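You operate a simulated robot arm through the tools that you are given. There is no shell and no other tool. Be economical: measure what you need, move in short steps, check, and stop when the job is done.

You are at the controls of a simulated robot arm. One attempt, no reset.

Task
Take the link out of the joined chain and lay both pieces on the chain board.
Fine: press the big yellow button once, then the green dome button once; lay each piece lengthwise in a free spot.
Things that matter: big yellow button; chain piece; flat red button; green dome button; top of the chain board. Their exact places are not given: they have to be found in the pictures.

It is judged by the outcome, as a careful person would: the job done as asked, and still so three seconds after it is handed in. It fails if anything else is knocked over, pushed out of place, dropped, spilled or broken.

Robot
A 7-joint arm with a two-finger parallel gripper on a trunk, on a base that drives. Base frame: it is fixed to the floor where the robot stands at the start and does not move with it; the origin is under the middle of the robot, x ahead of it, y to its left, z up; the surface under the hand at the start is at about z = 908. Lengths are in mm, angles in rad, forces in N, time in s.
Its first joint turns from -2.897 to 2.897 rad. Places, roughly: big yellow button [500, 0, 1000]; flat red button [500, 100, 1000]; green dome button [600, 0, 900]; top of the chain board [600, -400, 900]. Payload 3.43 kg.
The tool frame sits at the grasp point between the pads (the TCP): z along the fingers, y along the line on which they close. The tips reach 34 mm beyond it. Largest opening 128 mm; finger width 24, thickness 12; the body of the gripper, 48 by 130 mm, starts 96 mm behind the TCP.
Orientation is told as [roll, pitch, yaw] about the base's x, y, z axes, in that order, counted from this pose: with the fingers straight down and closing along the base's y, the tool's x points along the base's -x, its y along +y and its z along -z.

Tools
- The arm moves only by the tool drive_tool. Its argument "plan" is a list that holds one entry, the list of rows, each a list of 7 numbers: the shift along the tool's x, y, z in mm, then the turn, a rotation vector about the tool's x, y, z in rad, then the closure, from 0 (fully open) to 1 (shut). In form: [[[x, y, z, rx, ry, rz, hand], ...]]. A call has 1 to 20 rows; each row shifts and turns the commanded pose from where the row before left it, along the tool's axes as they then stand. Rows are played at 5 a second. More than 50 mm and 0.15 rad between two rows, or a gripper value outside its range, and nothing of the call is played. Where a pose cannot be reached the arm comes as near as it can. A force on the tool above 60 N (or 10 N above the force at the start of the call, whichever is more), or a blocked arm, ends the call early, and 0.2 s more pass. Each finger travels about 153 mm/s and halts on what it meets, pressing with about 23 N; the grip force reading is that of the motor and also rises with nothing between the fingers. The clock runs only during rows and for 0.2 s after the last one: add rows that do not move to give the fingers time. The reply holds the time, the measured pose of the TCP, the force on the tool along the base axes, the opening and the grip force, in the units named above and with some noise, with the torque about the TCP (base axes, N m) and any sound that the robot's microphone picked up.
- Cameras (640 x 400 px; columns grow to the right, rows downward): "scene" is now at [168, 168.3, 1370.1]; the picture's right is [-0.74, -0.67, 0.01], its down [-0.37, 0.39, -0.84] and it looks along [0.56, -0.63, -0.54] (base axes); focal length 256 px, centre (320, 200). "wrist" rides on the gripper at [76, -11, -160] in the tool frame; the picture's right is [0.15, 0.99, 0.00], its down [-0.88, 0.13, -0.46] and it looks along [-0.45, 0.07, 0.89] (tool axes); focal length 234 px, centre (320, 200).
- camera(camera): a new picture of that camera. The clock stands still meanwhile.
- steer(legs): drives the robot by 1 to 6 legs, each [ahead, turn to the left] in mm and rad, along the robot's own axes; the way and the turn of a leg run together, so that a leg with both is an arc; at most 1500 mm and 3.142 rad a leg. The arm and the cameras ride along, it lands a little off, and it stops where it bumps. It gives what a move gives.
- head_to(pan, tilt): turns the head with the scene camera to pan (to the left, within 2.094 rad either way) and tilt (down, from -0.506 to 1.204), counted from straight ahead of the robot. It gives what a move gives.
- pixel_to_xyz(camera, pixels): for up to 12 pixels [column, row] of the newest picture of that camera ("zoom" is the newest enlarged one), the place [x, y, z] in the base frame of the surface seen there, good to about 2 mm. The clock stands still meanwhile.
- inspect(camera, box): a new picture of the part [left, top, right, bottom] of that camera's present view, enlarged. The clock stands still meanwhile.
- job_done(): hands the job in; it is judged then, once.

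Work in short steps. Measure before you move; look again where a grasp or a placing could have gone wrong, and mend it. You have 80 turns and 52 pictures in all, those below and enlarged ones among them. Open the gripper and draw the arm clear of the work before you hand the job in, unless the task says otherwise; then end with one line.

The tools are called after ">>>" as a command line: name --argument value ..., lists and objects as JSON in quotes. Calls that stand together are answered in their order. drive_tool: Moves the arm, as the interface text tells. Its arguments: {"type":"object","properties":{"plan":{"type":"array"}},"required":["plan"]} The other tools are called the same way: steer (legs) drives the base; head_to (pan, tilt) turns the head that bears the scene camera; camera (camera) takes a picture; pixel_to_xyz (camera, pixels) gives the place of the surface under pixels of a picture; inspect (camera, box) takes an enlarged picture of a part of a camera's view; job_done () hands the job in.

At the start:

```text
t: 0.0
tcp_pos: [640.9, -191.5, 1248.6]
tcp_rot: [0.002, 0.0, 0.0]
wrist_force: [-0.3, -0.4, -0.2]
wrist_torque: [-0.03, -0.01, 0.04]
gripper_width: 128.0
grasp_force: 0.1
robot x, y, heading: [0.8, 1.6, 0.004]
head pan, tilt: [-0.838, 0.559]
```

scene: 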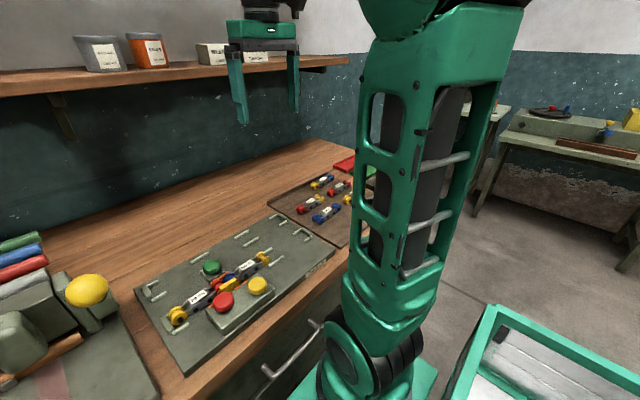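
wrist: 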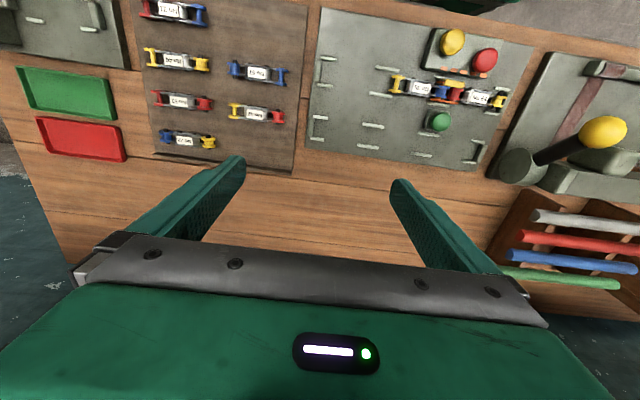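

The wrist view shows the chain around (445,90), buttons at (452,42), (485,62), (438,120), and a large yellow ball at (603,132). I enlarge those areas to tell them apart.

>>> inspect --camera "wrist" --box '[300, 0, 640, 212]'

>>> inspect --camera "scene" --box '[0, 160, 384, 400]'

>>> inspect --camera "wrist" --box '[0, 0, 320, 200]'

```text
1.88 times, centred on (470, 106) of wrist
```

zoom: 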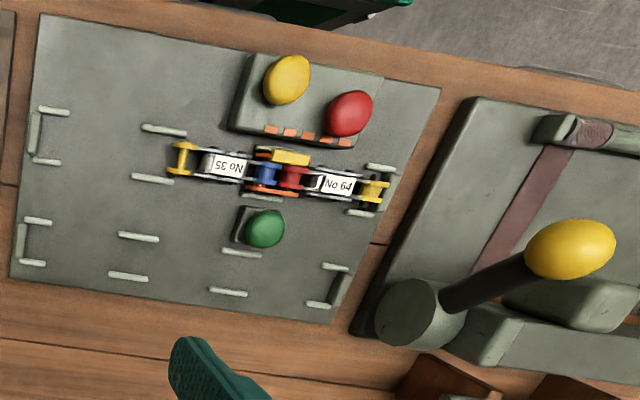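

```text
1.67 times, centred on (192, 280) of scene
```

zoom: 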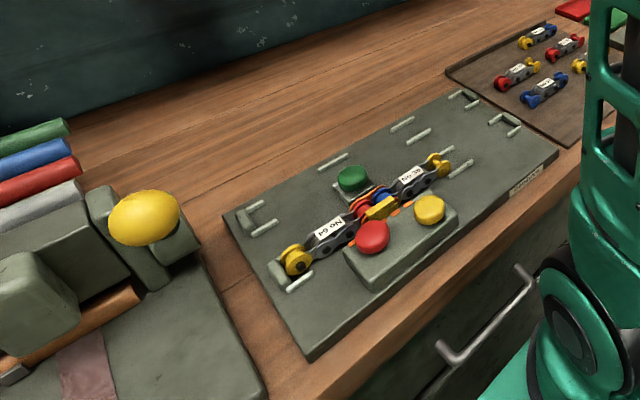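

```text
2.00 times, centred on (160, 100) of wrist
```

zoom: 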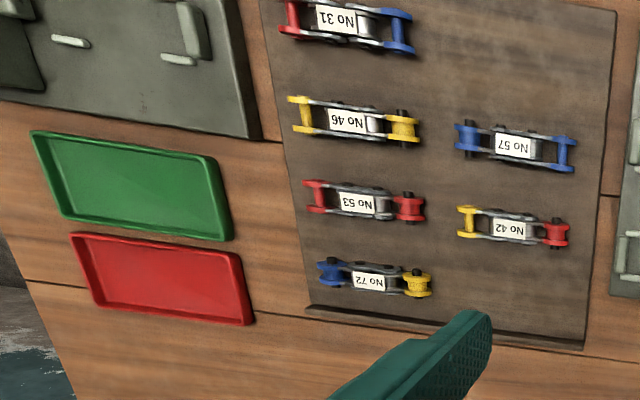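

The fixture box carries a yellow and a red button with the green dome across the chain; the large yellow ball looks like a lever knob. I measure the places from a fresh wrist picture.

>>> camera --camera "wrist"

>>> pixel_to_xyz --camera "wrist" --pixels '[[452, 41], [485, 61], [439, 121], [603, 130], [415, 88], [480, 97], [393, 84], [502, 102], [450, 91], [340, 100], [435, 70], [468, 74]]'

>>> pixel_to_xyz --camera "wrist" --pixels '[[145, 10], [206, 14], [148, 55], [204, 64], [156, 98], [208, 103], [162, 136], [212, 142], [233, 68], [283, 75], [233, 110], [278, 117]]'

>>> pixel_to_xyz --camera "wrist" --pixels '[[260, 25], [255, 150], [294, 172], [306, 8], [155, 152], [132, 20], [180, 120], [60, 90], [80, 140], [290, 190]]'

```text
46 pictures are left
```

wrist: 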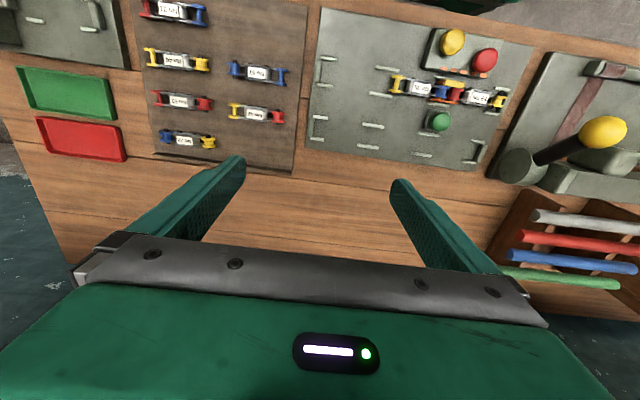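

```text
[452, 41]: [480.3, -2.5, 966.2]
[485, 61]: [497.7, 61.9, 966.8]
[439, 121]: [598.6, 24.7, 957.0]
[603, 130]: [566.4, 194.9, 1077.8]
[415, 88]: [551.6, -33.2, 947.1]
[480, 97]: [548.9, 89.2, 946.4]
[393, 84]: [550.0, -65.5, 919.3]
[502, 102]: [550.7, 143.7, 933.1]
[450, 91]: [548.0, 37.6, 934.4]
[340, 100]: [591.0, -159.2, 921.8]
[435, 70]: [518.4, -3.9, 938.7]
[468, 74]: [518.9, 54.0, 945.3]
```

```text
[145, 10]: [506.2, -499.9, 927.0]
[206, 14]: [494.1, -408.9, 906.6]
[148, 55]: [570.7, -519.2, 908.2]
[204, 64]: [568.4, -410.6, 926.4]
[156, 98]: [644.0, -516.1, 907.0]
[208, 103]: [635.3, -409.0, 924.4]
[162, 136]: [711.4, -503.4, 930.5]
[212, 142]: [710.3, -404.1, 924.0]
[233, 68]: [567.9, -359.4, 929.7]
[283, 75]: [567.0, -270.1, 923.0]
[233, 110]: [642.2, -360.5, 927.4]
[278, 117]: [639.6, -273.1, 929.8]
```

```text
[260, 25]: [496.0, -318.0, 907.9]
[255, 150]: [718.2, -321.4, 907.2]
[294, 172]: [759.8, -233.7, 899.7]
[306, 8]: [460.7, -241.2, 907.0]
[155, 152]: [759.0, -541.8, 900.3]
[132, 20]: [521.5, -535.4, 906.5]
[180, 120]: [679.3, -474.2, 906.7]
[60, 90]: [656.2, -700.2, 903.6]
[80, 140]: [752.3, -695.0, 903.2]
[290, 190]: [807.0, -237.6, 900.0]
```

The yellow button on the fixture is at (480,-2,966), red at (498,62,967), green at (599,25,957), matching the hints. I close the hand and go above the yellow one, then look.

>>> drive_tool --plan '[[[26.8, 31.5, 0, 0, 0, 0, 1], [26.8, 31.5, 0, 0, 0, 0, 1], [26.8, 31.5, 0, 0, 0, 0, 1], [26.8, 31.5, 0, 0, 0, 0, 1], [26.8, 31.5, 0, 0, 0, 0, 1], [26.8, 31.5, 0, 0, 0, 0, 1], [0, 0, 34, 0, 0, 0, 1], [0, 0, 34, 0, 0, 0, 1], [0, 0, 34, 0, 0, 0, 1], [0, 0, 34, 0, 0, 0, 1], [0, 0, 34, 0, 0, 0, 1], [0, 0, 0, 0, 0, 0, 1]]]'

>>> inspect --camera "scene" --box '[130, 200, 370, 350]'

>>> camera --camera "wrist"

```text
t: 2.6
tcp_pos: [465.8, -2.7, 1083.5]
tcp_rot: [0.003, -0.012, 0.0]
wrist_force: [-0.5, -0.1, -0.4]
wrist_torque: [-0.01, 0.03, -0.01]
gripper_width: 0.0
grasp_force: 22.9
robot x, y, heading: [-3.2, -0.3, 0.001]
head pan, tilt: [-0.838, 0.559]
```

```text
2.67 times, centred on (250, 275) of scene
```

zoom: 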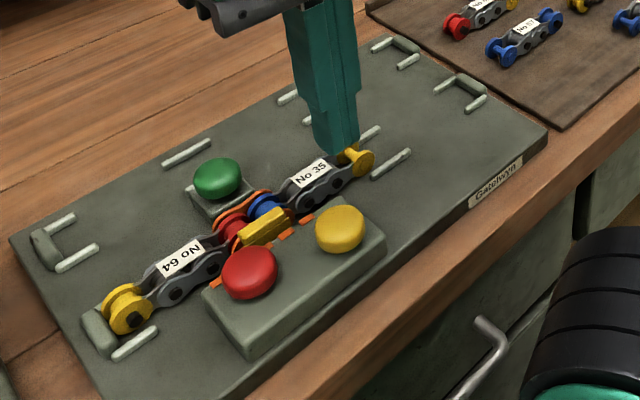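

```text
44 pictures are left
```

wrist: 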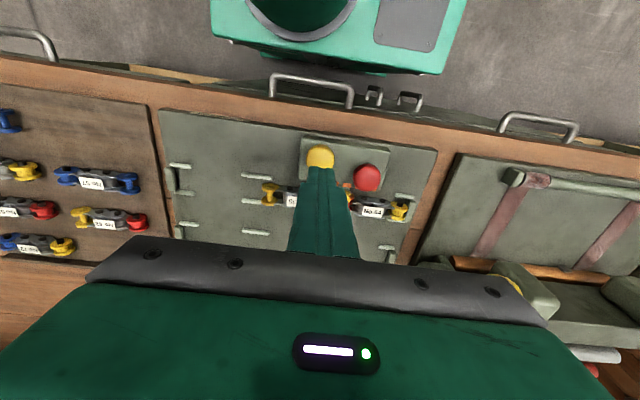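

The hand sits at (466,-3,1083), a bit short in x; the yellow cap top is at (480,-2,966). I shift 14 mm ahead and come down in steps to just above it.

>>> drive_tool --plan '[[[-14, 0, 0, 0, 0.012, 0, 1], [0, 0, 35, 0, 0, 0, 1], [0, 0, 30, 0, 0, 0, 1], [0, 0, 0, 0, 0, 0, 1]]]'

>>> inspect --camera "scene" --box '[130, 200, 370, 350]'

```text
t: 3.6
tcp_pos: [480.6, -4.3, 1023.2]
tcp_rot: [0.005, -0.001, 0.002]
wrist_force: [0.6, -0.1, 0.4]
wrist_torque: [-0.02, 0.03, -0.03]
gripper_width: 0.0
grasp_force: 23.0
robot x, y, heading: [0.1, 4.5, -0.005]
head pan, tilt: [-0.838, 0.559]
```

```text
2.67 times, centred on (250, 275) of scene
```

zoom: 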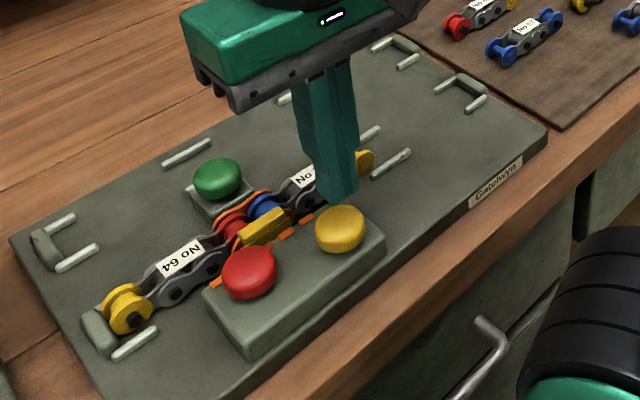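

The tips hover about 23 mm above the cap. I check the cap's centre from this enlarged picture before pressing.

>>> pixel_to_xyz --camera "zoom" --pixels '[[340, 225], [320, 222], [360, 228], [340, 240], [335, 195], [250, 268], [217, 175], [262, 228], [325, 275]]'

```text
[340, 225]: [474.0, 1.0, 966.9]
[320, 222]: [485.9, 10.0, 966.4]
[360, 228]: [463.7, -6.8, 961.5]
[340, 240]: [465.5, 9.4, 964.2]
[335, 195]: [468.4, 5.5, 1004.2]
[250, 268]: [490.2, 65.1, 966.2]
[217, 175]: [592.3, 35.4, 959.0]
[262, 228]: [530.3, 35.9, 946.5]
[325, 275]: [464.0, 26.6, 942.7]
```

The cap centre is about (477,1). I press down in small steps and stop on force or after the travel, then rise.

>>> drive_tool --plan '[[[3, 4, 10, 0, 0, 0, 1], [0, 0, 8, 0, 0, 0, 1], [0, 0, 5, 0, 0, 0, 1], [0, 0, 4, 0, 0, 0, 1]]]'

```text
t: 4.6
tcp_pos: [477.3, 0.7, 996.3]
tcp_rot: [0.004, 0.001, -0.002]
wrist_force: [-0.1, -1.3, 3.8]
wrist_torque: [-0.06, -0.02, -0.01]
gripper_width: 0.2
grasp_force: 22.9
robot x, y, heading: [2.4, -0.2, -0.004]
head pan, tilt: [-0.838, 0.559]
```

Contact at about 4 N with the tip near z=962. I press a few millimetres more.

>>> drive_tool --plan '[[[0, 0, 3, 0, 0, 0, 1], [0, 0, 3, 0, 0, 0, 1], [0, 0, 0, 0, 0, 0, 1]]]'

```text
t: 5.4
tcp_pos: [476.6, 1.2, 990.3]
tcp_rot: [0.003, -0.001, 0.001]
wrist_force: [3.5, -0.2, 8.4]
wrist_torque: [-0.04, -0.12, 0.03]
gripper_width: 0.0
grasp_force: 23.5
robot x, y, heading: [-1.6, -1.3, 0.002]
head pan, tilt: [-0.838, 0.559]
heard: click
```

Heard a click, so the press registered. I rise straight up and look at the fixture.

>>> drive_tool --plan '[[[0, 0, -30, 0, 0, 0, 1], [0, 0, -40, 0, 0, 0, 1], [0, 0, 0, 0, 0, 0, 1]]]'

>>> inspect --camera "scene" --box '[130, 200, 370, 350]'

```text
t: 6.2
tcp_pos: [480.4, -0.2, 1060.4]
tcp_rot: [0.004, 0.001, 0.0]
wrist_force: [0.3, 0.3, 0.3]
wrist_torque: [0.01, 0.04, 0.02]
gripper_width: 0.0
grasp_force: 22.8
robot x, y, heading: [1.9, 0.4, 0.002]
head pan, tilt: [-0.838, 0.559]
```

```text
2.67 times, centred on (250, 275) of scene
```

zoom: 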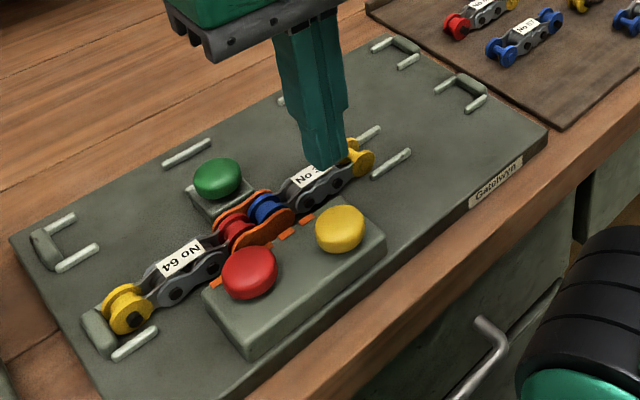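

The yellow clip has moved off; the orange link is still in. I go over the green dome at about (597,28,959) and press likewise.

>>> drive_tool --plan '[[[-39, 9.5, 0, 0, 0, 0, 1], [-39, 9.5, 0, 0, 0, 0, 1], [-39, 9.5, 0, 0, 0, 0, 1], [0, 0, 25, 0, 0, 0, 1], [0, 0, 0, 0, 0, 0, 1]]]'

>>> camera --camera "wrist"

>>> inspect --camera "scene" --box '[130, 200, 370, 350]'

>>> pixel_to_xyz --camera "zoom" --pixels '[[205, 175], [217, 170], [232, 175], [217, 185]]'

```text
t: 7.4
tcp_pos: [593.0, 29.4, 1034.6]
tcp_rot: [0.005, 0.0, 0.0]
wrist_force: [0.5, -0.1, 0.2]
wrist_torque: [-0.02, 0.0, 0.01]
gripper_width: 0.1
grasp_force: 22.7
robot x, y, heading: [0.3, -1.4, 0.002]
head pan, tilt: [-0.838, 0.559]
```

```text
41 pictures are left
```

wrist: 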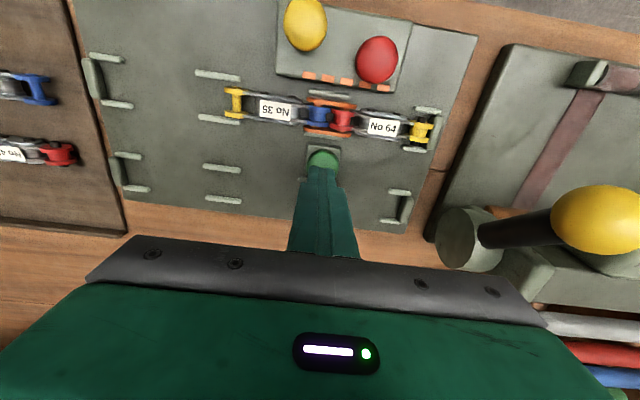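

```text
2.67 times, centred on (250, 275) of scene
```

zoom: 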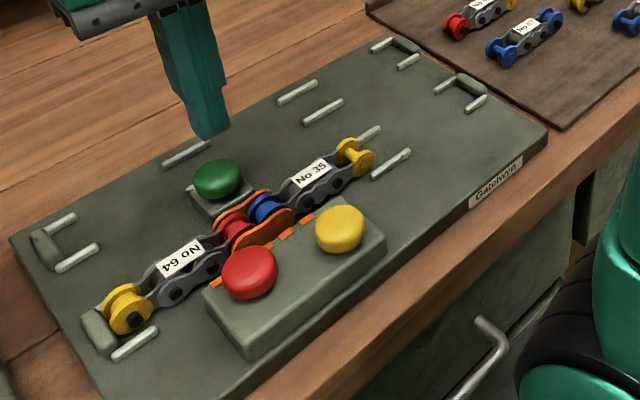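

```text
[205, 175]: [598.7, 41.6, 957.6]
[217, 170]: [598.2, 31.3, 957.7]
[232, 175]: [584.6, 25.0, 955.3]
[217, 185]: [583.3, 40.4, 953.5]
```

The dome centre is near (595,31) and its top is z≈959; the tips are at z≈1000 above it. I press down slowly.

>>> drive_tool --plan '[[[-2, 1, 20, 0, 0, 0, 1], [0, 0, 16, 0, 0, 0, 1], [0, 0, 5, 0, 0, 0, 1], [0, 0, 3, 0, 0, 0, 1], [0, 0, 3, 0, 0, 0, 1], [0, 0, 0, 0, 0, 0, 1]]]'

```text
t: 8.8
tcp_pos: [595.1, 29.7, 986.6]
tcp_rot: [0.004, 0.0, 0.0]
wrist_force: [-0.3, 2.2, 4.5]
wrist_torque: [0.09, 0.06, 0.01]
gripper_width: 0.0
grasp_force: 23.1
robot x, y, heading: [-1.2, 3.1, 0.0]
head pan, tilt: [-0.838, 0.559]
```

Contact force 4.5 N, no click yet. I press a little more.

>>> drive_tool --plan '[[[0, 0, 2.5, 0, 0, 0, 1], [0, 0, 2.5, 0, 0, 0, 1], [0, 0, 0, 0, 0, 0, 1]]]'

```text
t: 9.6
tcp_pos: [594.8, 30.4, 980.3]
tcp_rot: [0.003, 0.0, 0.0]
wrist_force: [1.9, -2.5, 6.8]
wrist_torque: [-0.12, -0.05, 0.01]
gripper_width: 0.2
grasp_force: 23.2
robot x, y, heading: [2.4, 1.1, 0.001]
head pan, tilt: [-0.838, 0.559]
```

Still no click at 7 N; I press a bit further.

>>> drive_tool --plan '[[[0, 0, 2, 0, 0, 0, 1], [0, 0, 0, 0, 0, 0, 1]]]'

>>> inspect --camera "scene" --box '[130, 200, 370, 350]'

```text
t: 10.2
tcp_pos: [595.9, 31.2, 979.4]
tcp_rot: [0.003, -0.002, 0.0]
wrist_force: [-0.5, -1.9, 8.5]
wrist_torque: [-0.13, 0.06, -0.02]
gripper_width: 0.1
grasp_force: 23.5
robot x, y, heading: [-0.4, -0.6, 0.002]
head pan, tilt: [-0.838, 0.559]
heard: click
```

```text
2.67 times, centred on (250, 275) of scene
```

zoom: 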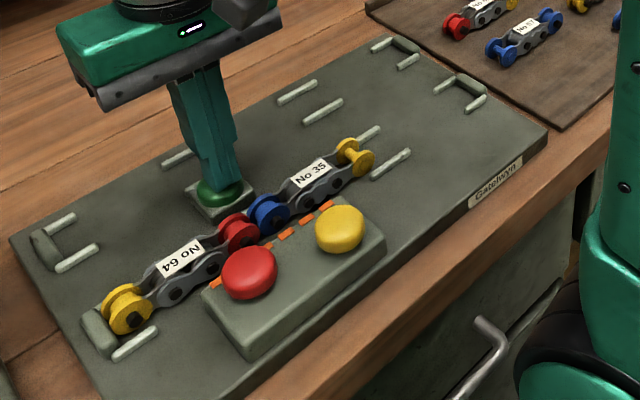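

The link is out after the click: red and blue ends now just abut. I rise clear, open the hand a bit while turning 90° about the tool axis, and measure the two pieces.

>>> drive_tool --plan '[[[0, 0, -40, 0, 0, 0, 1], [0, 0, -45, 0, 0, 0, 1], [0, 0, -45, 0, 0, 0, 1], [0, 0, -45, 0, 0, 0, 0.9], [0, 0, 0, 0, 0, 0, 0.6]]]'

>>> camera --camera "wrist"

>>> inspect --camera "wrist" --box '[200, 40, 456, 200]'

>>> inspect --camera "scene" --box '[150, 220, 310, 320]'

```text
t: 11.4
tcp_pos: [599.4, 29.4, 1156.3]
tcp_rot: [0.002, 0.0, 0.0]
wrist_force: [0.3, 0.3, 0.3]
wrist_torque: [0.01, -0.03, 0.03]
gripper_width: 51.0
grasp_force: 0.1
robot x, y, heading: [-0.6, -2.8, 0.0]
head pan, tilt: [-0.838, 0.559]
```

```text
38 pictures are left
```

wrist: 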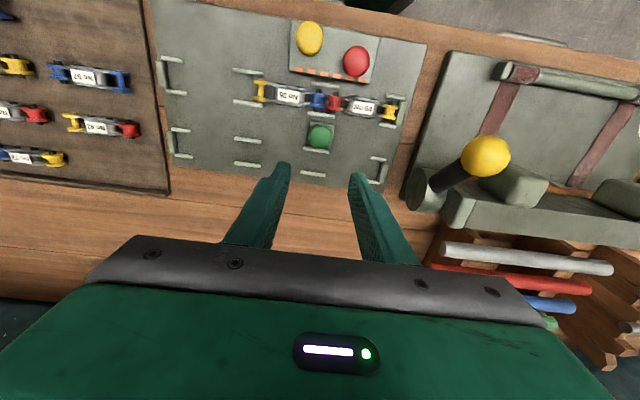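

```text
2.50 times, centred on (328, 120) of wrist
```

zoom: 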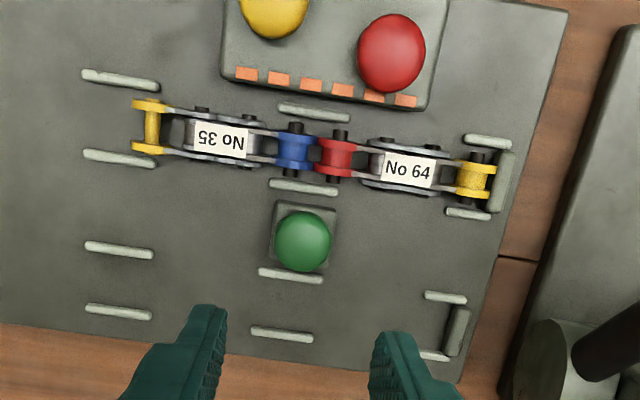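

```text
4.00 times, centred on (230, 270) of scene
```

zoom: 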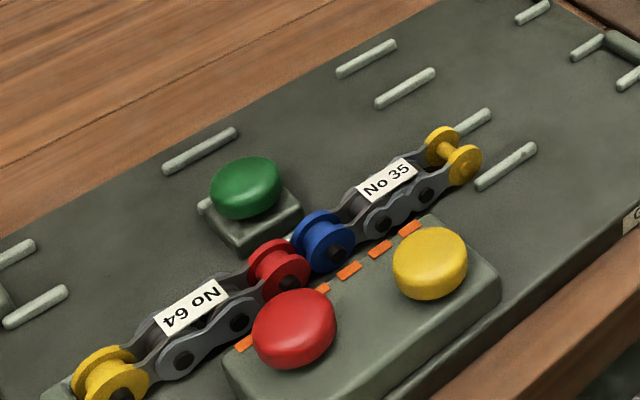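

The pieces lie along y. I measure ends, label corners, and box edge in the scene zoom to get centre, width and height.

>>> pixel_to_xyz --camera "zoom" --pixels '[[387, 181], [412, 170], [365, 192], [395, 222], [465, 160], [440, 132], [322, 235], [190, 305], [205, 345], [275, 265], [105, 375], [430, 222]]'

>>> pixel_to_xyz --camera "wrist" --pixels '[[289, 90], [289, 106], [289, 85], [364, 98], [364, 114], [366, 107], [262, 90], [391, 112], [317, 101], [334, 103], [320, 78], [320, 70]]'

```text
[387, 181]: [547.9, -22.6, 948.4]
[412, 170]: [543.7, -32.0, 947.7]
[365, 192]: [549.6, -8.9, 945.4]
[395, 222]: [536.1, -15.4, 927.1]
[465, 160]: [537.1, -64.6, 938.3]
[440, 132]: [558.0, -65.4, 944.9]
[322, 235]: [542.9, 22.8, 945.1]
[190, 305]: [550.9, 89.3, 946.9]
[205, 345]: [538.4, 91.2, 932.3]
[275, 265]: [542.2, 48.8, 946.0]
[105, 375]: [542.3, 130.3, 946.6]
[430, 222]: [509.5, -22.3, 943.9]
```

```text
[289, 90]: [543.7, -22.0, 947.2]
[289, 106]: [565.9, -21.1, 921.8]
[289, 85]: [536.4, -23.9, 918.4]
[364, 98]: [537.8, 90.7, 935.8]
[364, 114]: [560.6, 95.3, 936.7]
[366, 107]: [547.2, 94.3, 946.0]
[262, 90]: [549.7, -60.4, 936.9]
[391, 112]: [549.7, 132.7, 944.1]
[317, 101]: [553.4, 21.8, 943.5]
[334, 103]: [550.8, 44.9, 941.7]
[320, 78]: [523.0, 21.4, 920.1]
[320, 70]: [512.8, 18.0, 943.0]
```

Piece 35 centres at (549.5,-20), piece 64 at (549.5,89); tops z≈948, board 918, widths ≈25 mm. I turn the hand so it closes along x, with the camera going to the −y side, away from the knob.

>>> drive_tool --plan '[[[0, 0, 0, 0, 0, -0.1428, 0.72], [0, 0, 0, 0, 0, -0.1428, 0.72], [0, 0, 0, 0, 0, -0.1428, 0.72], [0, 0, 0, 0, 0, -0.1428, 0.72], [0, 0, 0, 0, 0, -0.1428, 0.72], [0, 0, 0, 0, 0, -0.1428, 0.72], [0, 0, 0, 0, 0, -0.1428, 0.72], [0, 0, 0, 0, 0, -0.1428, 0.72], [0, 0, 0, 0, 0, -0.1428, 0.72], [0, 0, 0, 0, 0, -0.1428, 0.72], [0, 0, 0, 0, 0, -0.1428, 0.72], [25, 25, 0, 0, 0, 0, 0.72], [25, 25, 0, 0, 0, 0, 0.72], [0, 0, 40, 0, 0, 0, 0.72], [0, 0, 40, 0, 0, 0, 0.72], [0, 0, 40, 0, 0, 0, 0.72], [0, 0, 0, 0, 0, 0, 0.72]]]'

>>> camera --camera "wrist"

```text
t: 15.0
tcp_pos: [546.1, -19.5, 1034.7]
tcp_rot: [0.0, -0.002, 1.572]
wrist_force: [0.5, 0.2, 0.3]
wrist_torque: [0.0, -0.01, -0.01]
gripper_width: 36.1
grasp_force: 0.2
robot x, y, heading: [-2.6, -0.4, -0.0]
head pan, tilt: [-0.838, 0.559]
```

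```text
35 pictures are left
```

wrist: 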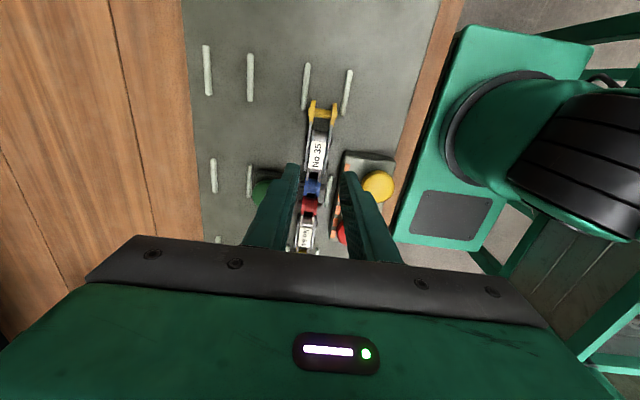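

The label sits at column 318 while the finger midpoint projects to 320, so the piece is ~2 mm ahead in x. I correct and descend partway, then check the clearance to the box.

>>> drive_tool --plan '[[[0, -2.5, 20, 0, 0, 0, 0.72], [0, 0, 22, 0, 0, 0, 0.72], [0, 0, 0, 0, 0, 0, 0.72]]]'

>>> inspect --camera "wrist" --box '[220, 80, 412, 200]'

>>> inspect --camera "scene" --box '[150, 200, 342, 320]'

```text
t: 15.8
tcp_pos: [549.6, -18.2, 990.4]
tcp_rot: [-0.002, -0.003, 1.572]
wrist_force: [0.4, -0.4, -0.6]
wrist_torque: [-0.03, 0.03, 0.01]
gripper_width: 35.8
grasp_force: 0.0
robot x, y, heading: [-0.7, -0.5, -0.002]
head pan, tilt: [-0.838, 0.559]
```

```text
3.33 times, centred on (316, 140) of wrist
```

zoom: 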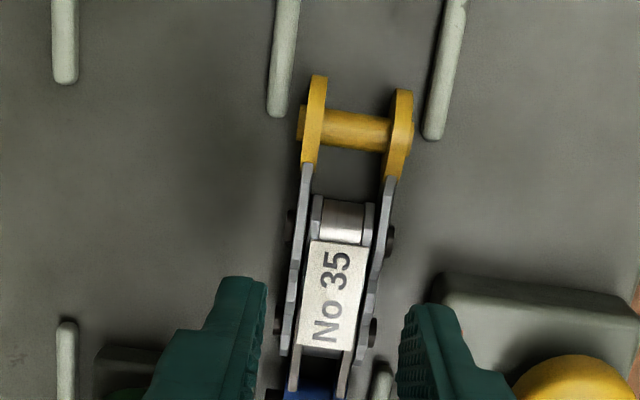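

```text
3.33 times, centred on (246, 260) of scene
```

zoom: 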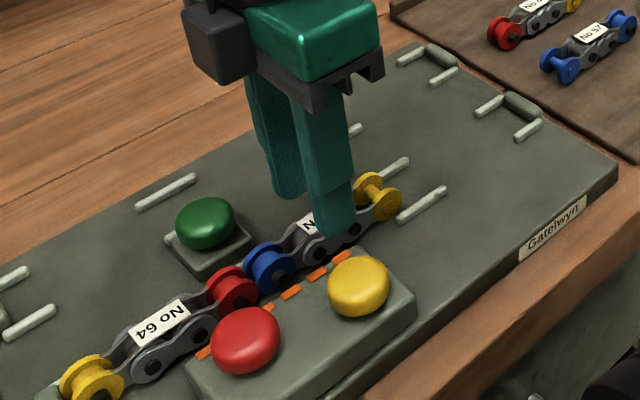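

The finger near the box may be tight, so I measure the box's upper edge by the chain in this zoom.

>>> pixel_to_xyz --camera "zoom" --pixels '[[345, 256], [318, 272], [290, 291], [355, 251], [335, 225], [325, 232], [345, 225], [340, 262], [300, 282]]'

>>> inspect --camera "wrist" --box '[300, 130, 428, 210]'

>>> pixel_to_xyz --camera "zoom" --pixels '[[250, 170], [262, 160], [275, 180], [265, 140], [300, 175], [240, 130], [200, 230], [250, 260], [230, 200]]'

```text
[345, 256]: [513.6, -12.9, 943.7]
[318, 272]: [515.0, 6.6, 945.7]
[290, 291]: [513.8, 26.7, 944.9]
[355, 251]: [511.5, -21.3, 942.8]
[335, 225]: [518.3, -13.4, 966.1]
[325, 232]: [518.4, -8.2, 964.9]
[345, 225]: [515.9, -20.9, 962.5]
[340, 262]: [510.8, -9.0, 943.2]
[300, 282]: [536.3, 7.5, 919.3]
```

```text
5.00 times, centred on (364, 170) of wrist
```

zoom: 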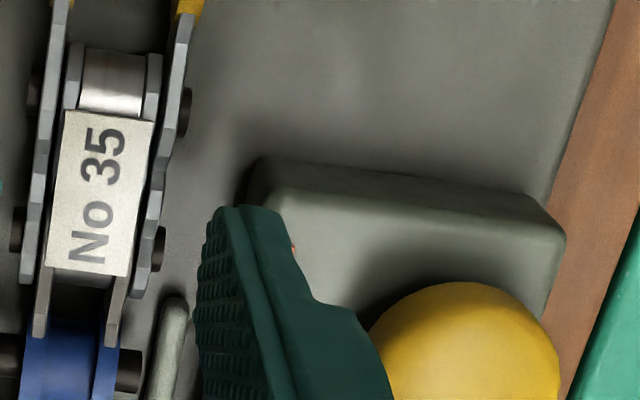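

```text
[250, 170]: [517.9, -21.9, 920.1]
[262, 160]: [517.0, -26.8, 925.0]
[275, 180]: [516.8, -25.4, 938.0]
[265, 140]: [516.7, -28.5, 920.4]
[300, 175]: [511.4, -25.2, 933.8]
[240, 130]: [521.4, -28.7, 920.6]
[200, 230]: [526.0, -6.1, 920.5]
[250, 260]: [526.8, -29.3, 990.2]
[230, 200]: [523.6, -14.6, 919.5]
```

The outer finger face (x≈517) would graze the box edge (x≈516) for y>−28. I shift the grasp to y≈−42, beyond the box end, and check the rails there.

>>> drive_tool --plan '[[[22, 0, 0, 0, 0, 0, 0.72], [0, 0, 0, 0, 0, 0, 0.72]]]'

>>> inspect --camera "wrist" --box '[240, 110, 400, 210]'

>>> pixel_to_xyz --camera "zoom" --pixels '[[320, 130], [250, 130], [380, 130], [320, 200], [220, 150], [430, 190]]'

```text
t: 16.4
tcp_pos: [548.7, -39.8, 992.4]
tcp_rot: [-0.001, -0.003, 1.571]
wrist_force: [-0.6, -0.3, 0.2]
wrist_torque: [0.02, -0.01, 0.0]
gripper_width: 35.9
grasp_force: 0.2
robot x, y, heading: [2.4, 1.1, -0.001]
head pan, tilt: [-0.838, 0.559]
```

```text
4.00 times, centred on (320, 160) of wrist
```

zoom: 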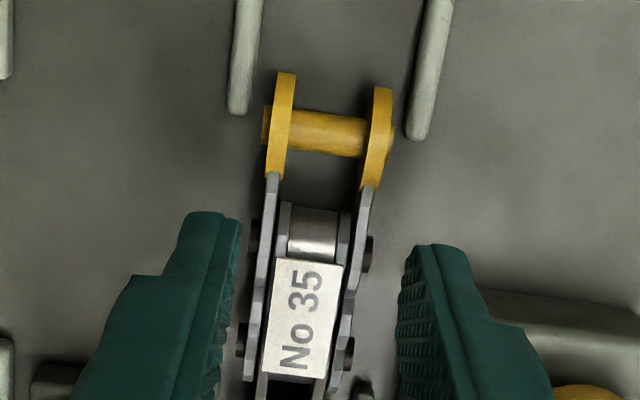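

```text
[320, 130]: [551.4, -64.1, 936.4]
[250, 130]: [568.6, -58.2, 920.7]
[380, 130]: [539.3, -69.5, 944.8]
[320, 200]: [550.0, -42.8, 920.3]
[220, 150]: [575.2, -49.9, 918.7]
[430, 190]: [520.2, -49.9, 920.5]
```

Rails end near y≈−58 so the fingers fit. The piece appears ~2-3 mm to +x of the finger middle; I correct, descend to TCP z≈957 and then close.

>>> drive_tool --plan '[[[0, -2, 12, 0, 0, 0, 0.72], [0, 0, 12, 0, 0, 0, 0.72], [0, 0, 10, 0, 0, 0, 0.72], [0, 0, 0, 0, 0, 0, 0.72]]]'

>>> inspect --camera "wrist" --box '[240, 110, 400, 210]'

```text
t: 17.4
tcp_pos: [552.3, -42.6, 958.4]
tcp_rot: [0.0, -0.003, 1.57]
wrist_force: [0.1, -0.2, -0.1]
wrist_torque: [-0.02, -0.02, 0.03]
gripper_width: 35.9
grasp_force: 0.0
robot x, y, heading: [0.5, -0.6, -0.007]
head pan, tilt: [-0.838, 0.559]
```

```text
4.00 times, centred on (320, 160) of wrist
```

zoom: 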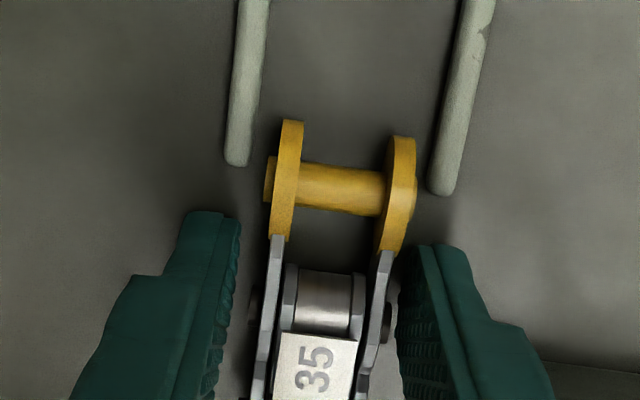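

Centred now (bolts 253/390, fingers 238/400). I close and let the fingers settle.

>>> drive_tool --plan '[[[0, 0, 0, 0, 0, 0, 0.8], [0, 0, 0, 0, 0, 0, 1], [0, 0, 0, 0, 0, 0, 1]]]'

```text
t: 18.2
tcp_pos: [551.4, -43.3, 957.8]
tcp_rot: [-0.001, -0.003, 1.571]
wrist_force: [-0.6, 0.8, 1.1]
wrist_torque: [-0.06, 0.01, 0.01]
gripper_width: 29.8
grasp_force: 23.2
robot x, y, heading: [-1.5, 0.5, -0.003]
head pan, tilt: [-0.838, 0.559]
```

It holds at 29.8 mm. I lift slowly straight up and look at the other piece.

>>> drive_tool --plan '[[[0, 0, -6, 0, 0, 0, 1], [0, 0, -10, 0, 0, 0, 1], [0, 0, -20, 0, 0, 0, 1], [0, 0, -35, 0, 0, 0, 1], [0, 0, -40, 0, 0, 0, 1], [0, 0, 0, 0, 0, 0, 1]]]'

>>> camera --camera "scene"

>>> camera --camera "wrist"

```text
t: 19.6
tcp_pos: [550.6, -38.8, 1068.9]
tcp_rot: [-0.001, -0.003, 1.571]
wrist_force: [0.1, -1.1, -2.2]
wrist_torque: [-0.02, -0.01, 0.0]
gripper_width: 29.7
grasp_force: 23.4
robot x, y, heading: [0.2, 0.1, -0.001]
head pan, tilt: [-0.838, 0.559]
```

```text
29 pictures are left
```

scene: 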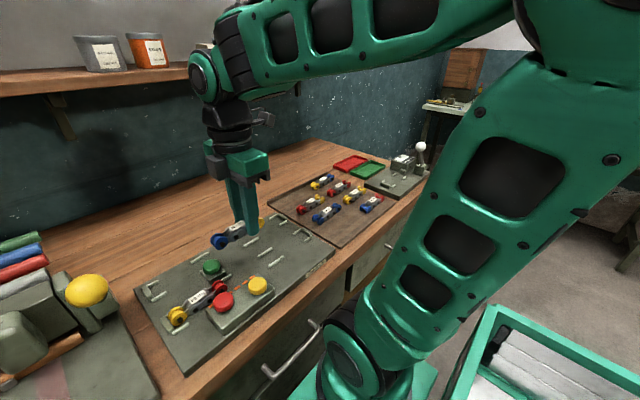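

```text
28 pictures are left
```

wrist: 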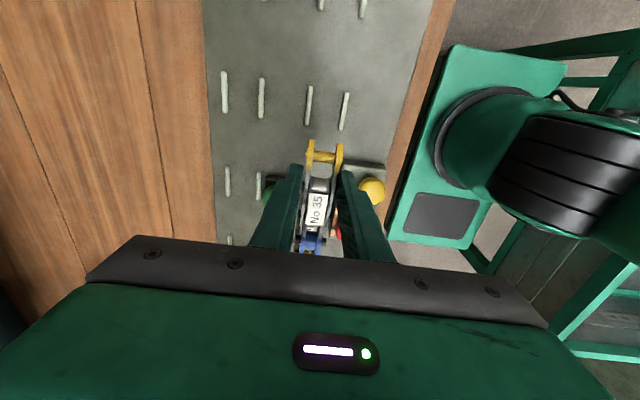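

Piece 35 came up level and 64 stayed. The free spots on the board are about (495,−317) and (712,−317); I carry this one over the latter (TCP y −339, as the grasp is 22 mm off centre).

>>> drive_tool --plan '[[[37.5, -20.2, 0, 0, 0, 0, 1], [37.5, -20.2, 0, 0, 0, 0, 1], [37.5, -20.2, 0, 0, 0, 0, 1], [37.5, -20.2, 0, 0, 0, 0, 1], [37.5, -20.2, 0, 0, 0, 0, 1], [37.5, -20.2, 0, 0, 0, 0, 1], [37.5, -20.2, 0, 0, 0, 0, 1], [37.5, -20.2, 0, 0, 0, 0, 1], [0, 0, 40, 0, 0, 0, 1], [0, 0, 0, 0, 0, 0, 1]]]'

>>> camera --camera "wrist"

>>> inspect --camera "scene" --box '[250, 130, 442, 250]'

```text
t: 21.8
tcp_pos: [711.1, -338.9, 1026.3]
tcp_rot: [0.0, -0.002, 1.571]
wrist_force: [-0.1, 0.0, -2.3]
wrist_torque: [-0.06, -0.02, -0.02]
gripper_width: 29.6
grasp_force: 23.1
robot x, y, heading: [1.0, -1.3, 0.002]
head pan, tilt: [-0.838, 0.559]
```

```text
27 pictures are left
```

wrist: 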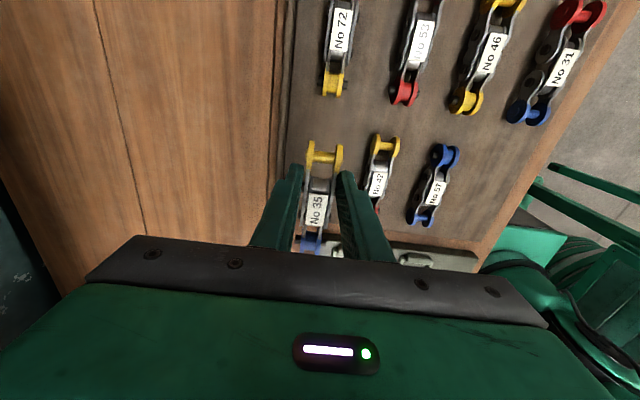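

```text
3.33 times, centred on (346, 190) of scene
```

zoom: 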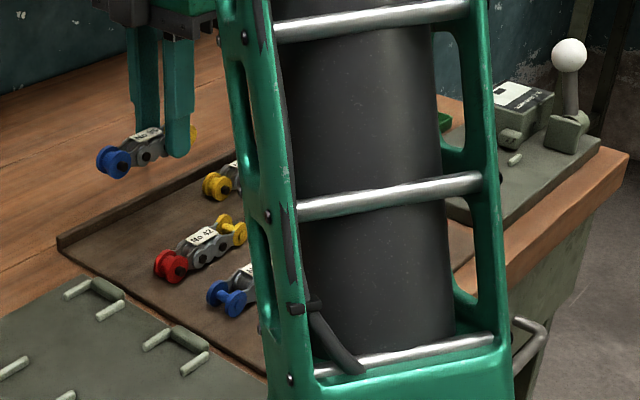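

Over the free spot. I measure the lip at the board's far edge (column ~285) to be sure the opening finger clears it.

>>> pixel_to_xyz --camera "wrist" --pixels '[[284, 100], [290, 100], [278, 130], [283, 150], [300, 130], [338, 45], [425, 45], [325, 150], [380, 165], [360, 130]]'

```text
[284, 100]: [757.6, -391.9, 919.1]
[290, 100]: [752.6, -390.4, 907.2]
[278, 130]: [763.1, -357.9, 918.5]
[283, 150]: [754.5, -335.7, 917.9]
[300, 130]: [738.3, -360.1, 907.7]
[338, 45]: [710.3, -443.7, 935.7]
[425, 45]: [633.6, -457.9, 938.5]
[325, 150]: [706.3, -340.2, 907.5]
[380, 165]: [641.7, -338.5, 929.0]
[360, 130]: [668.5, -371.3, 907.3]
```

The lip begins at x≈752, so I shift 3 mm nearer and descend to about 10 mm above the board, then the rest gently.

>>> drive_tool --plan '[[[0, 3, 35, 0, 0, 0, 1], [0, 0, 25, 0, 0, 0, 1], [0, 0, 8, 0, 0, 0, 1], [0, 0, 0, 0, 0, 0, 1]]]'

```text
t: 22.8
tcp_pos: [708.6, -340.4, 959.4]
tcp_rot: [0.0, -0.003, 1.572]
wrist_force: [0.2, 0.4, -2.5]
wrist_torque: [-0.07, 0.02, -0.01]
gripper_width: 29.8
grasp_force: 23.4
robot x, y, heading: [1.3, 3.8, 0.004]
head pan, tilt: [-0.838, 0.559]
```

Touchdown is expected near TCP z≈947; I lower in small steps watching the force.

>>> drive_tool --plan '[[[0, 0, 5, 0, 0, 0, 1], [0, 0, 3, 0, 0, 0, 1], [0, 0, 2, 0, 0, 0, 1], [0, 0, 0, 0, 0, 0, 1]]]'

```text
t: 23.8
tcp_pos: [708.5, -342.0, 950.9]
tcp_rot: [0.0, -0.004, 1.572]
wrist_force: [0.3, 1.0, -2.8]
wrist_torque: [-0.02, -0.01, -0.03]
gripper_width: 29.6
grasp_force: 22.7
robot x, y, heading: [0.1, -0.6, -0.001]
head pan, tilt: [-0.838, 0.559]
```

No contact yet (−2.8 N is the weight). I go on in 1 mm steps.

>>> drive_tool --plan '[[[0, 0, 1, 0, 0, 0, 1], [0, 0, 1, 0, 0, 0, 1], [0, 0, 0, 0, 0, 0, 1]]]'

```text
t: 24.6
tcp_pos: [707.1, -342.4, 947.7]
tcp_rot: [-0.002, -0.002, 1.57]
wrist_force: [-0.4, 0.0, -1.0]
wrist_torque: [-0.03, -0.03, -0.05]
gripper_width: 29.7
grasp_force: 23.2
robot x, y, heading: [-0.8, -0.6, 0.003]
head pan, tilt: [-0.838, 0.559]
```

The force is easing (−1.0 N), close to touchdown. One more millimetre or so.

>>> drive_tool --plan '[[[0, 0, 1, 0, 0, 0, 1], [0, 0, 0, 0, 0, 0, 1]]]'

```text
t: 25.2
tcp_pos: [708.0, -341.0, 948.8]
tcp_rot: [0.001, -0.003, 1.57]
wrist_force: [-0.5, 0.6, -1.4]
wrist_torque: [-0.04, 0.01, 0.02]
gripper_width: 29.5
grasp_force: 22.7
robot x, y, heading: [-0.8, 0.4, -0.003]
head pan, tilt: [-0.838, 0.559]
```

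Not quite loaded yet; another millimetre.

>>> drive_tool --plan '[[[0, 0, 1, 0, 0, 0, 1], [0, 0, 0, 0, 0, 0, 1]]]'

```text
t: 25.8
tcp_pos: [708.5, -342.2, 947.2]
tcp_rot: [0.001, -0.003, 1.571]
wrist_force: [0.0, -0.4, -2.6]
wrist_torque: [-0.04, -0.03, 0.02]
gripper_width: 29.5
grasp_force: 23.0
robot x, y, heading: [0.7, -1.2, 0.0]
head pan, tilt: [-0.838, 0.559]
```

Readings are noisy, still carrying weight. I keep stepping down; fingertips are about 6 mm above the board.

>>> drive_tool --plan '[[[0, 0, 1, 0, 0, 0, 1], [0, 0, 1, 0, 0, 0, 1], [0, 0, 0, 0, 0, 0, 1]]]'

>>> inspect --camera "scene" --box '[260, 160, 340, 210]'

```text
t: 26.6
tcp_pos: [706.6, -342.2, 944.2]
tcp_rot: [-0.004, -0.003, 1.571]
wrist_force: [0.2, -0.7, 14.8]
wrist_torque: [-0.02, 0.08, 0.05]
gripper_width: 30.0
grasp_force: 22.8
robot x, y, heading: [0.5, 2.3, 0.002]
head pan, tilt: [-0.838, 0.559]
```

```text
8.00 times, centred on (300, 185) of scene
```

zoom: 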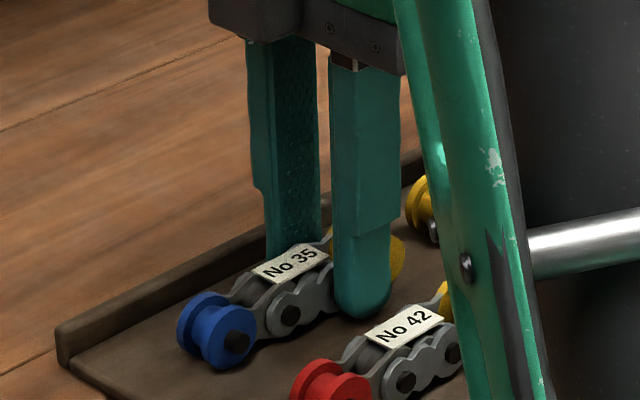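

Contact (about 15 N), the piece rests on the board. I ease up 0.7 mm, open to ~44 mm and rise.

>>> drive_tool --plan '[[[0, 0, -0.7, 0, 0, 0, 1], [0, 0, 0, 0, 0, 0, 0.72], [0, 0, 0, 0, 0, 0, 0.66], [0, 0, 0, 0, 0, 0, 0.66]]]'

>>> drive_tool --plan '[[[0, 0, -15, 0, 0, 0, 0.66], [0, 0, -40, 0, 0, 0, 0.66], [0, 0, -45, 0, 0, 0, 0.66], [0, 0, -40, 0, 0, 0, 0.7], [0, 0, 0, 0, 0, 0, 0.72]]]'

>>> camera --camera "wrist"

```text
t: 27.6
tcp_pos: [708.3, -340.4, 944.5]
tcp_rot: [0.0, -0.003, 1.571]
wrist_force: [-0.3, -0.6, -0.7]
wrist_torque: [-0.04, -0.03, 0.0]
gripper_width: 43.6
grasp_force: 0.0
robot x, y, heading: [1.0, 3.6, -0.001]
head pan, tilt: [-0.838, 0.559]
```

```text
t: 28.8
tcp_pos: [706.2, -340.7, 1088.4]
tcp_rot: [0.001, -0.002, 1.571]
wrist_force: [0.4, -0.7, 0.9]
wrist_torque: [-0.01, 0.0, -0.01]
gripper_width: 35.8
grasp_force: 0.1
robot x, y, heading: [-1.4, -0.3, -0.004]
head pan, tilt: [-0.838, 0.559]
```

```text
24 pictures are left
```

wrist: 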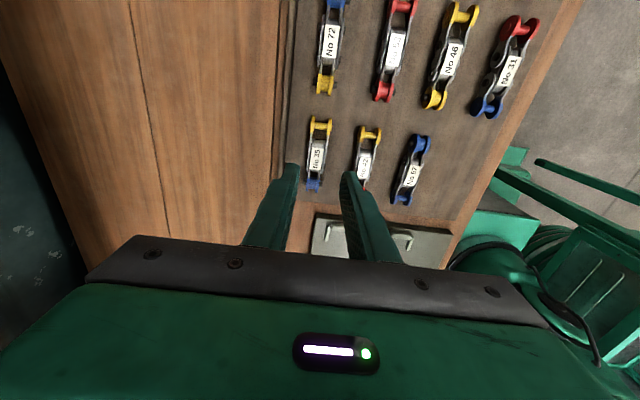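

Piece 35 lies well in its spot (317,155). Next I go back over the chain fixture near piece 64 and take a close scene picture there for box end and rails.

>>> drive_tool --plan '[[[-40, 14, 0, 0, 0, 0, 0.72], [-40, 14, 0, 0, 0, 0, 0.72], [-40, 14, 0, 0, 0, 0, 0.72], [-40, 14, 0, 0, 0, 0, 0.72], [-40, 14, 0, 0, 0, 0, 0.72], [-40, 14, 0, 0, 0, 0, 0.72], [-40, 14, 0, 0, 0, 0, 0.72], [-40, 14, 0, 0, 0, 0, 0.72], [-40, 14, 0, 0, 0, 0, 0.72], [-40, 14, 0, 0, 0, 0, 0.72], [-40, 18, 0, 0, 0, 0, 0.72], [0, 0, 0, 0, 0, 0, 0.72]]]'

>>> inspect --camera "scene" --box '[140, 250, 268, 330]'

>>> camera --camera "wrist"

```text
t: 31.4
tcp_pos: [549.1, 99.4, 1088.1]
tcp_rot: [-0.001, -0.004, 1.571]
wrist_force: [0.0, -0.3, 0.1]
wrist_torque: [-0.01, -0.03, -0.02]
gripper_width: 35.9
grasp_force: 0.2
robot x, y, heading: [1.4, 0.6, -0.002]
head pan, tilt: [-0.838, 0.559]
```

```text
5.00 times, centred on (204, 290) of scene
```

zoom: 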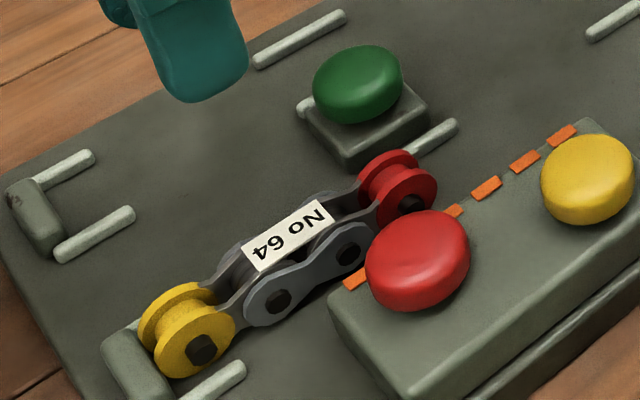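

```text
22 pictures are left
```

wrist: 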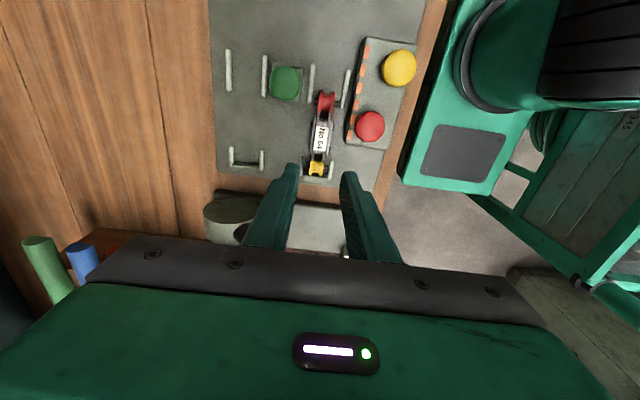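

I measure the box's near corner, rails, and piece 64's sides in the zoom.

>>> pixel_to_xyz --camera "zoom" --pixels '[[338, 296], [350, 325], [335, 315], [238, 370], [215, 385], [140, 355], [285, 232], [278, 302], [348, 255], [200, 350], [165, 315], [130, 325]]'

>>> pixel_to_xyz --camera "wrist" --pixels '[[347, 140], [352, 140], [332, 165], [330, 178], [320, 138], [318, 168], [306, 165], [345, 143], [304, 178]]'

```text
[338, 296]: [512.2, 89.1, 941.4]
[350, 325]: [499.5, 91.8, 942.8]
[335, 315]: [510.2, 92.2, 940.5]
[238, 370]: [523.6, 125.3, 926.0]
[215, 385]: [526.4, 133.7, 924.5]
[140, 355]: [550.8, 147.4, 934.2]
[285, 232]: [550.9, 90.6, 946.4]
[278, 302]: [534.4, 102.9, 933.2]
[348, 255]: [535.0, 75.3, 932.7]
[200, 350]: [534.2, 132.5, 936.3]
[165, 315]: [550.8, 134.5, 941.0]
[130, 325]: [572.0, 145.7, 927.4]
```

```text
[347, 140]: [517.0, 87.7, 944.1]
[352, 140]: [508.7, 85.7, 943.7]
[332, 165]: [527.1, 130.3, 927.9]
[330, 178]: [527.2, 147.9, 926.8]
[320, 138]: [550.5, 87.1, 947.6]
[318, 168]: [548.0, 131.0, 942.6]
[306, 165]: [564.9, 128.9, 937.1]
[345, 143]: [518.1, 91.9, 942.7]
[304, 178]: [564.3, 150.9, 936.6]
```

The box ends at y≈93 and the rail starts at y≈124 but only reaches z≈928. I'll grasp at y≈109 with tips around z 929; descending to a check height first.

>>> drive_tool --plan '[[[-9.6, -1, 30, 0, 0, 0, 0.72], [0, 0, 35, 0, 0, 0, 0.72], [0, 0, 25, 0, 0, 0, 0.72], [0, 0, 0, 0, 0, 0, 0.72]]]'

>>> inspect --camera "wrist" --box '[240, 110, 400, 210]'

>>> inspect --camera "scene" --box '[140, 240, 268, 320]'

```text
t: 32.4
tcp_pos: [551.9, 110.4, 994.6]
tcp_rot: [0.0, -0.004, 1.571]
wrist_force: [0.5, -0.4, 1.0]
wrist_torque: [-0.03, 0.01, -0.06]
gripper_width: 35.5
grasp_force: 0.1
robot x, y, heading: [4.3, 1.0, -0.0]
head pan, tilt: [-0.838, 0.559]
```

```text
4.00 times, centred on (320, 160) of wrist
```

zoom: 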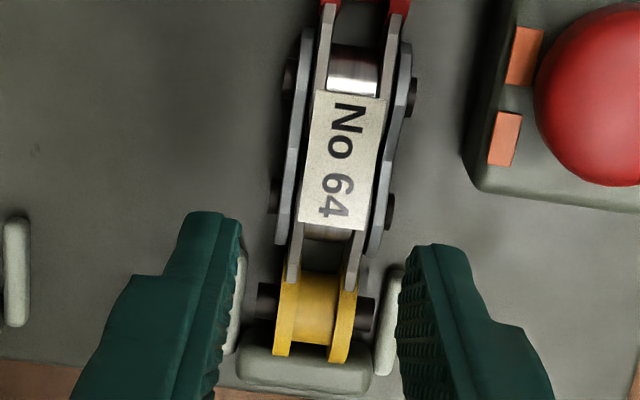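

```text
5.00 times, centred on (204, 280) of scene
```

zoom: 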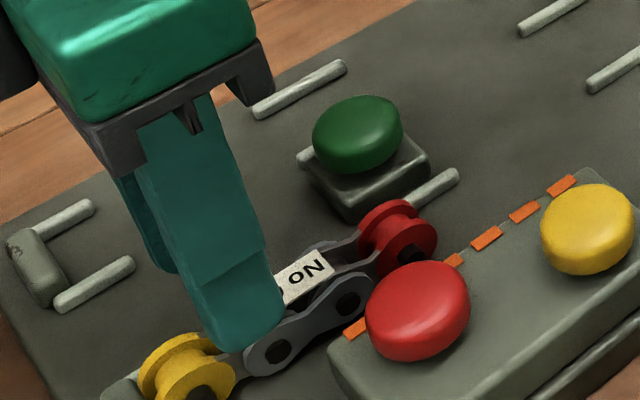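

The piece's middle is ~2 mm to −x of the finger middle at the grasp row; I correct and descend to TCP z≈963.

>>> drive_tool --plan '[[[0, 2, 12, 0, 0, 0, 0.72], [0, 0, 12, 0, 0, 0, 0.72], [0, 0, 7, 0, 0, 0, 0.72], [0, 0, 0, 0, 0, 0, 0.72]]]'

>>> inspect --camera "wrist" --box '[240, 110, 400, 210]'

```text
t: 33.4
tcp_pos: [551.6, 108.9, 964.2]
tcp_rot: [0.0, -0.002, 1.571]
wrist_force: [-0.1, 0.3, 0.6]
wrist_torque: [-0.02, -0.01, -0.03]
gripper_width: 36.0
grasp_force: 0.0
robot x, y, heading: [1.2, -2.4, 0.001]
head pan, tilt: [-0.838, 0.559]
```

```text
4.00 times, centred on (320, 160) of wrist
```

zoom: 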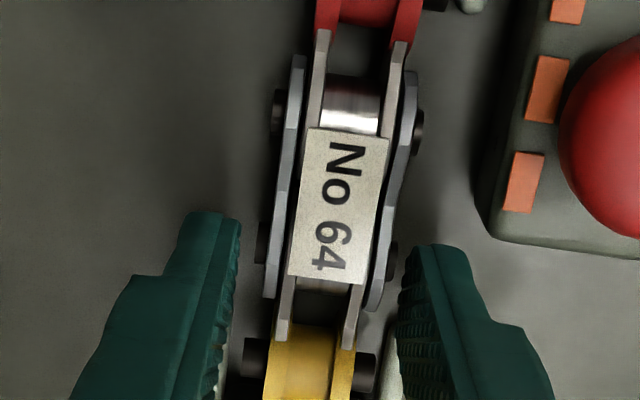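

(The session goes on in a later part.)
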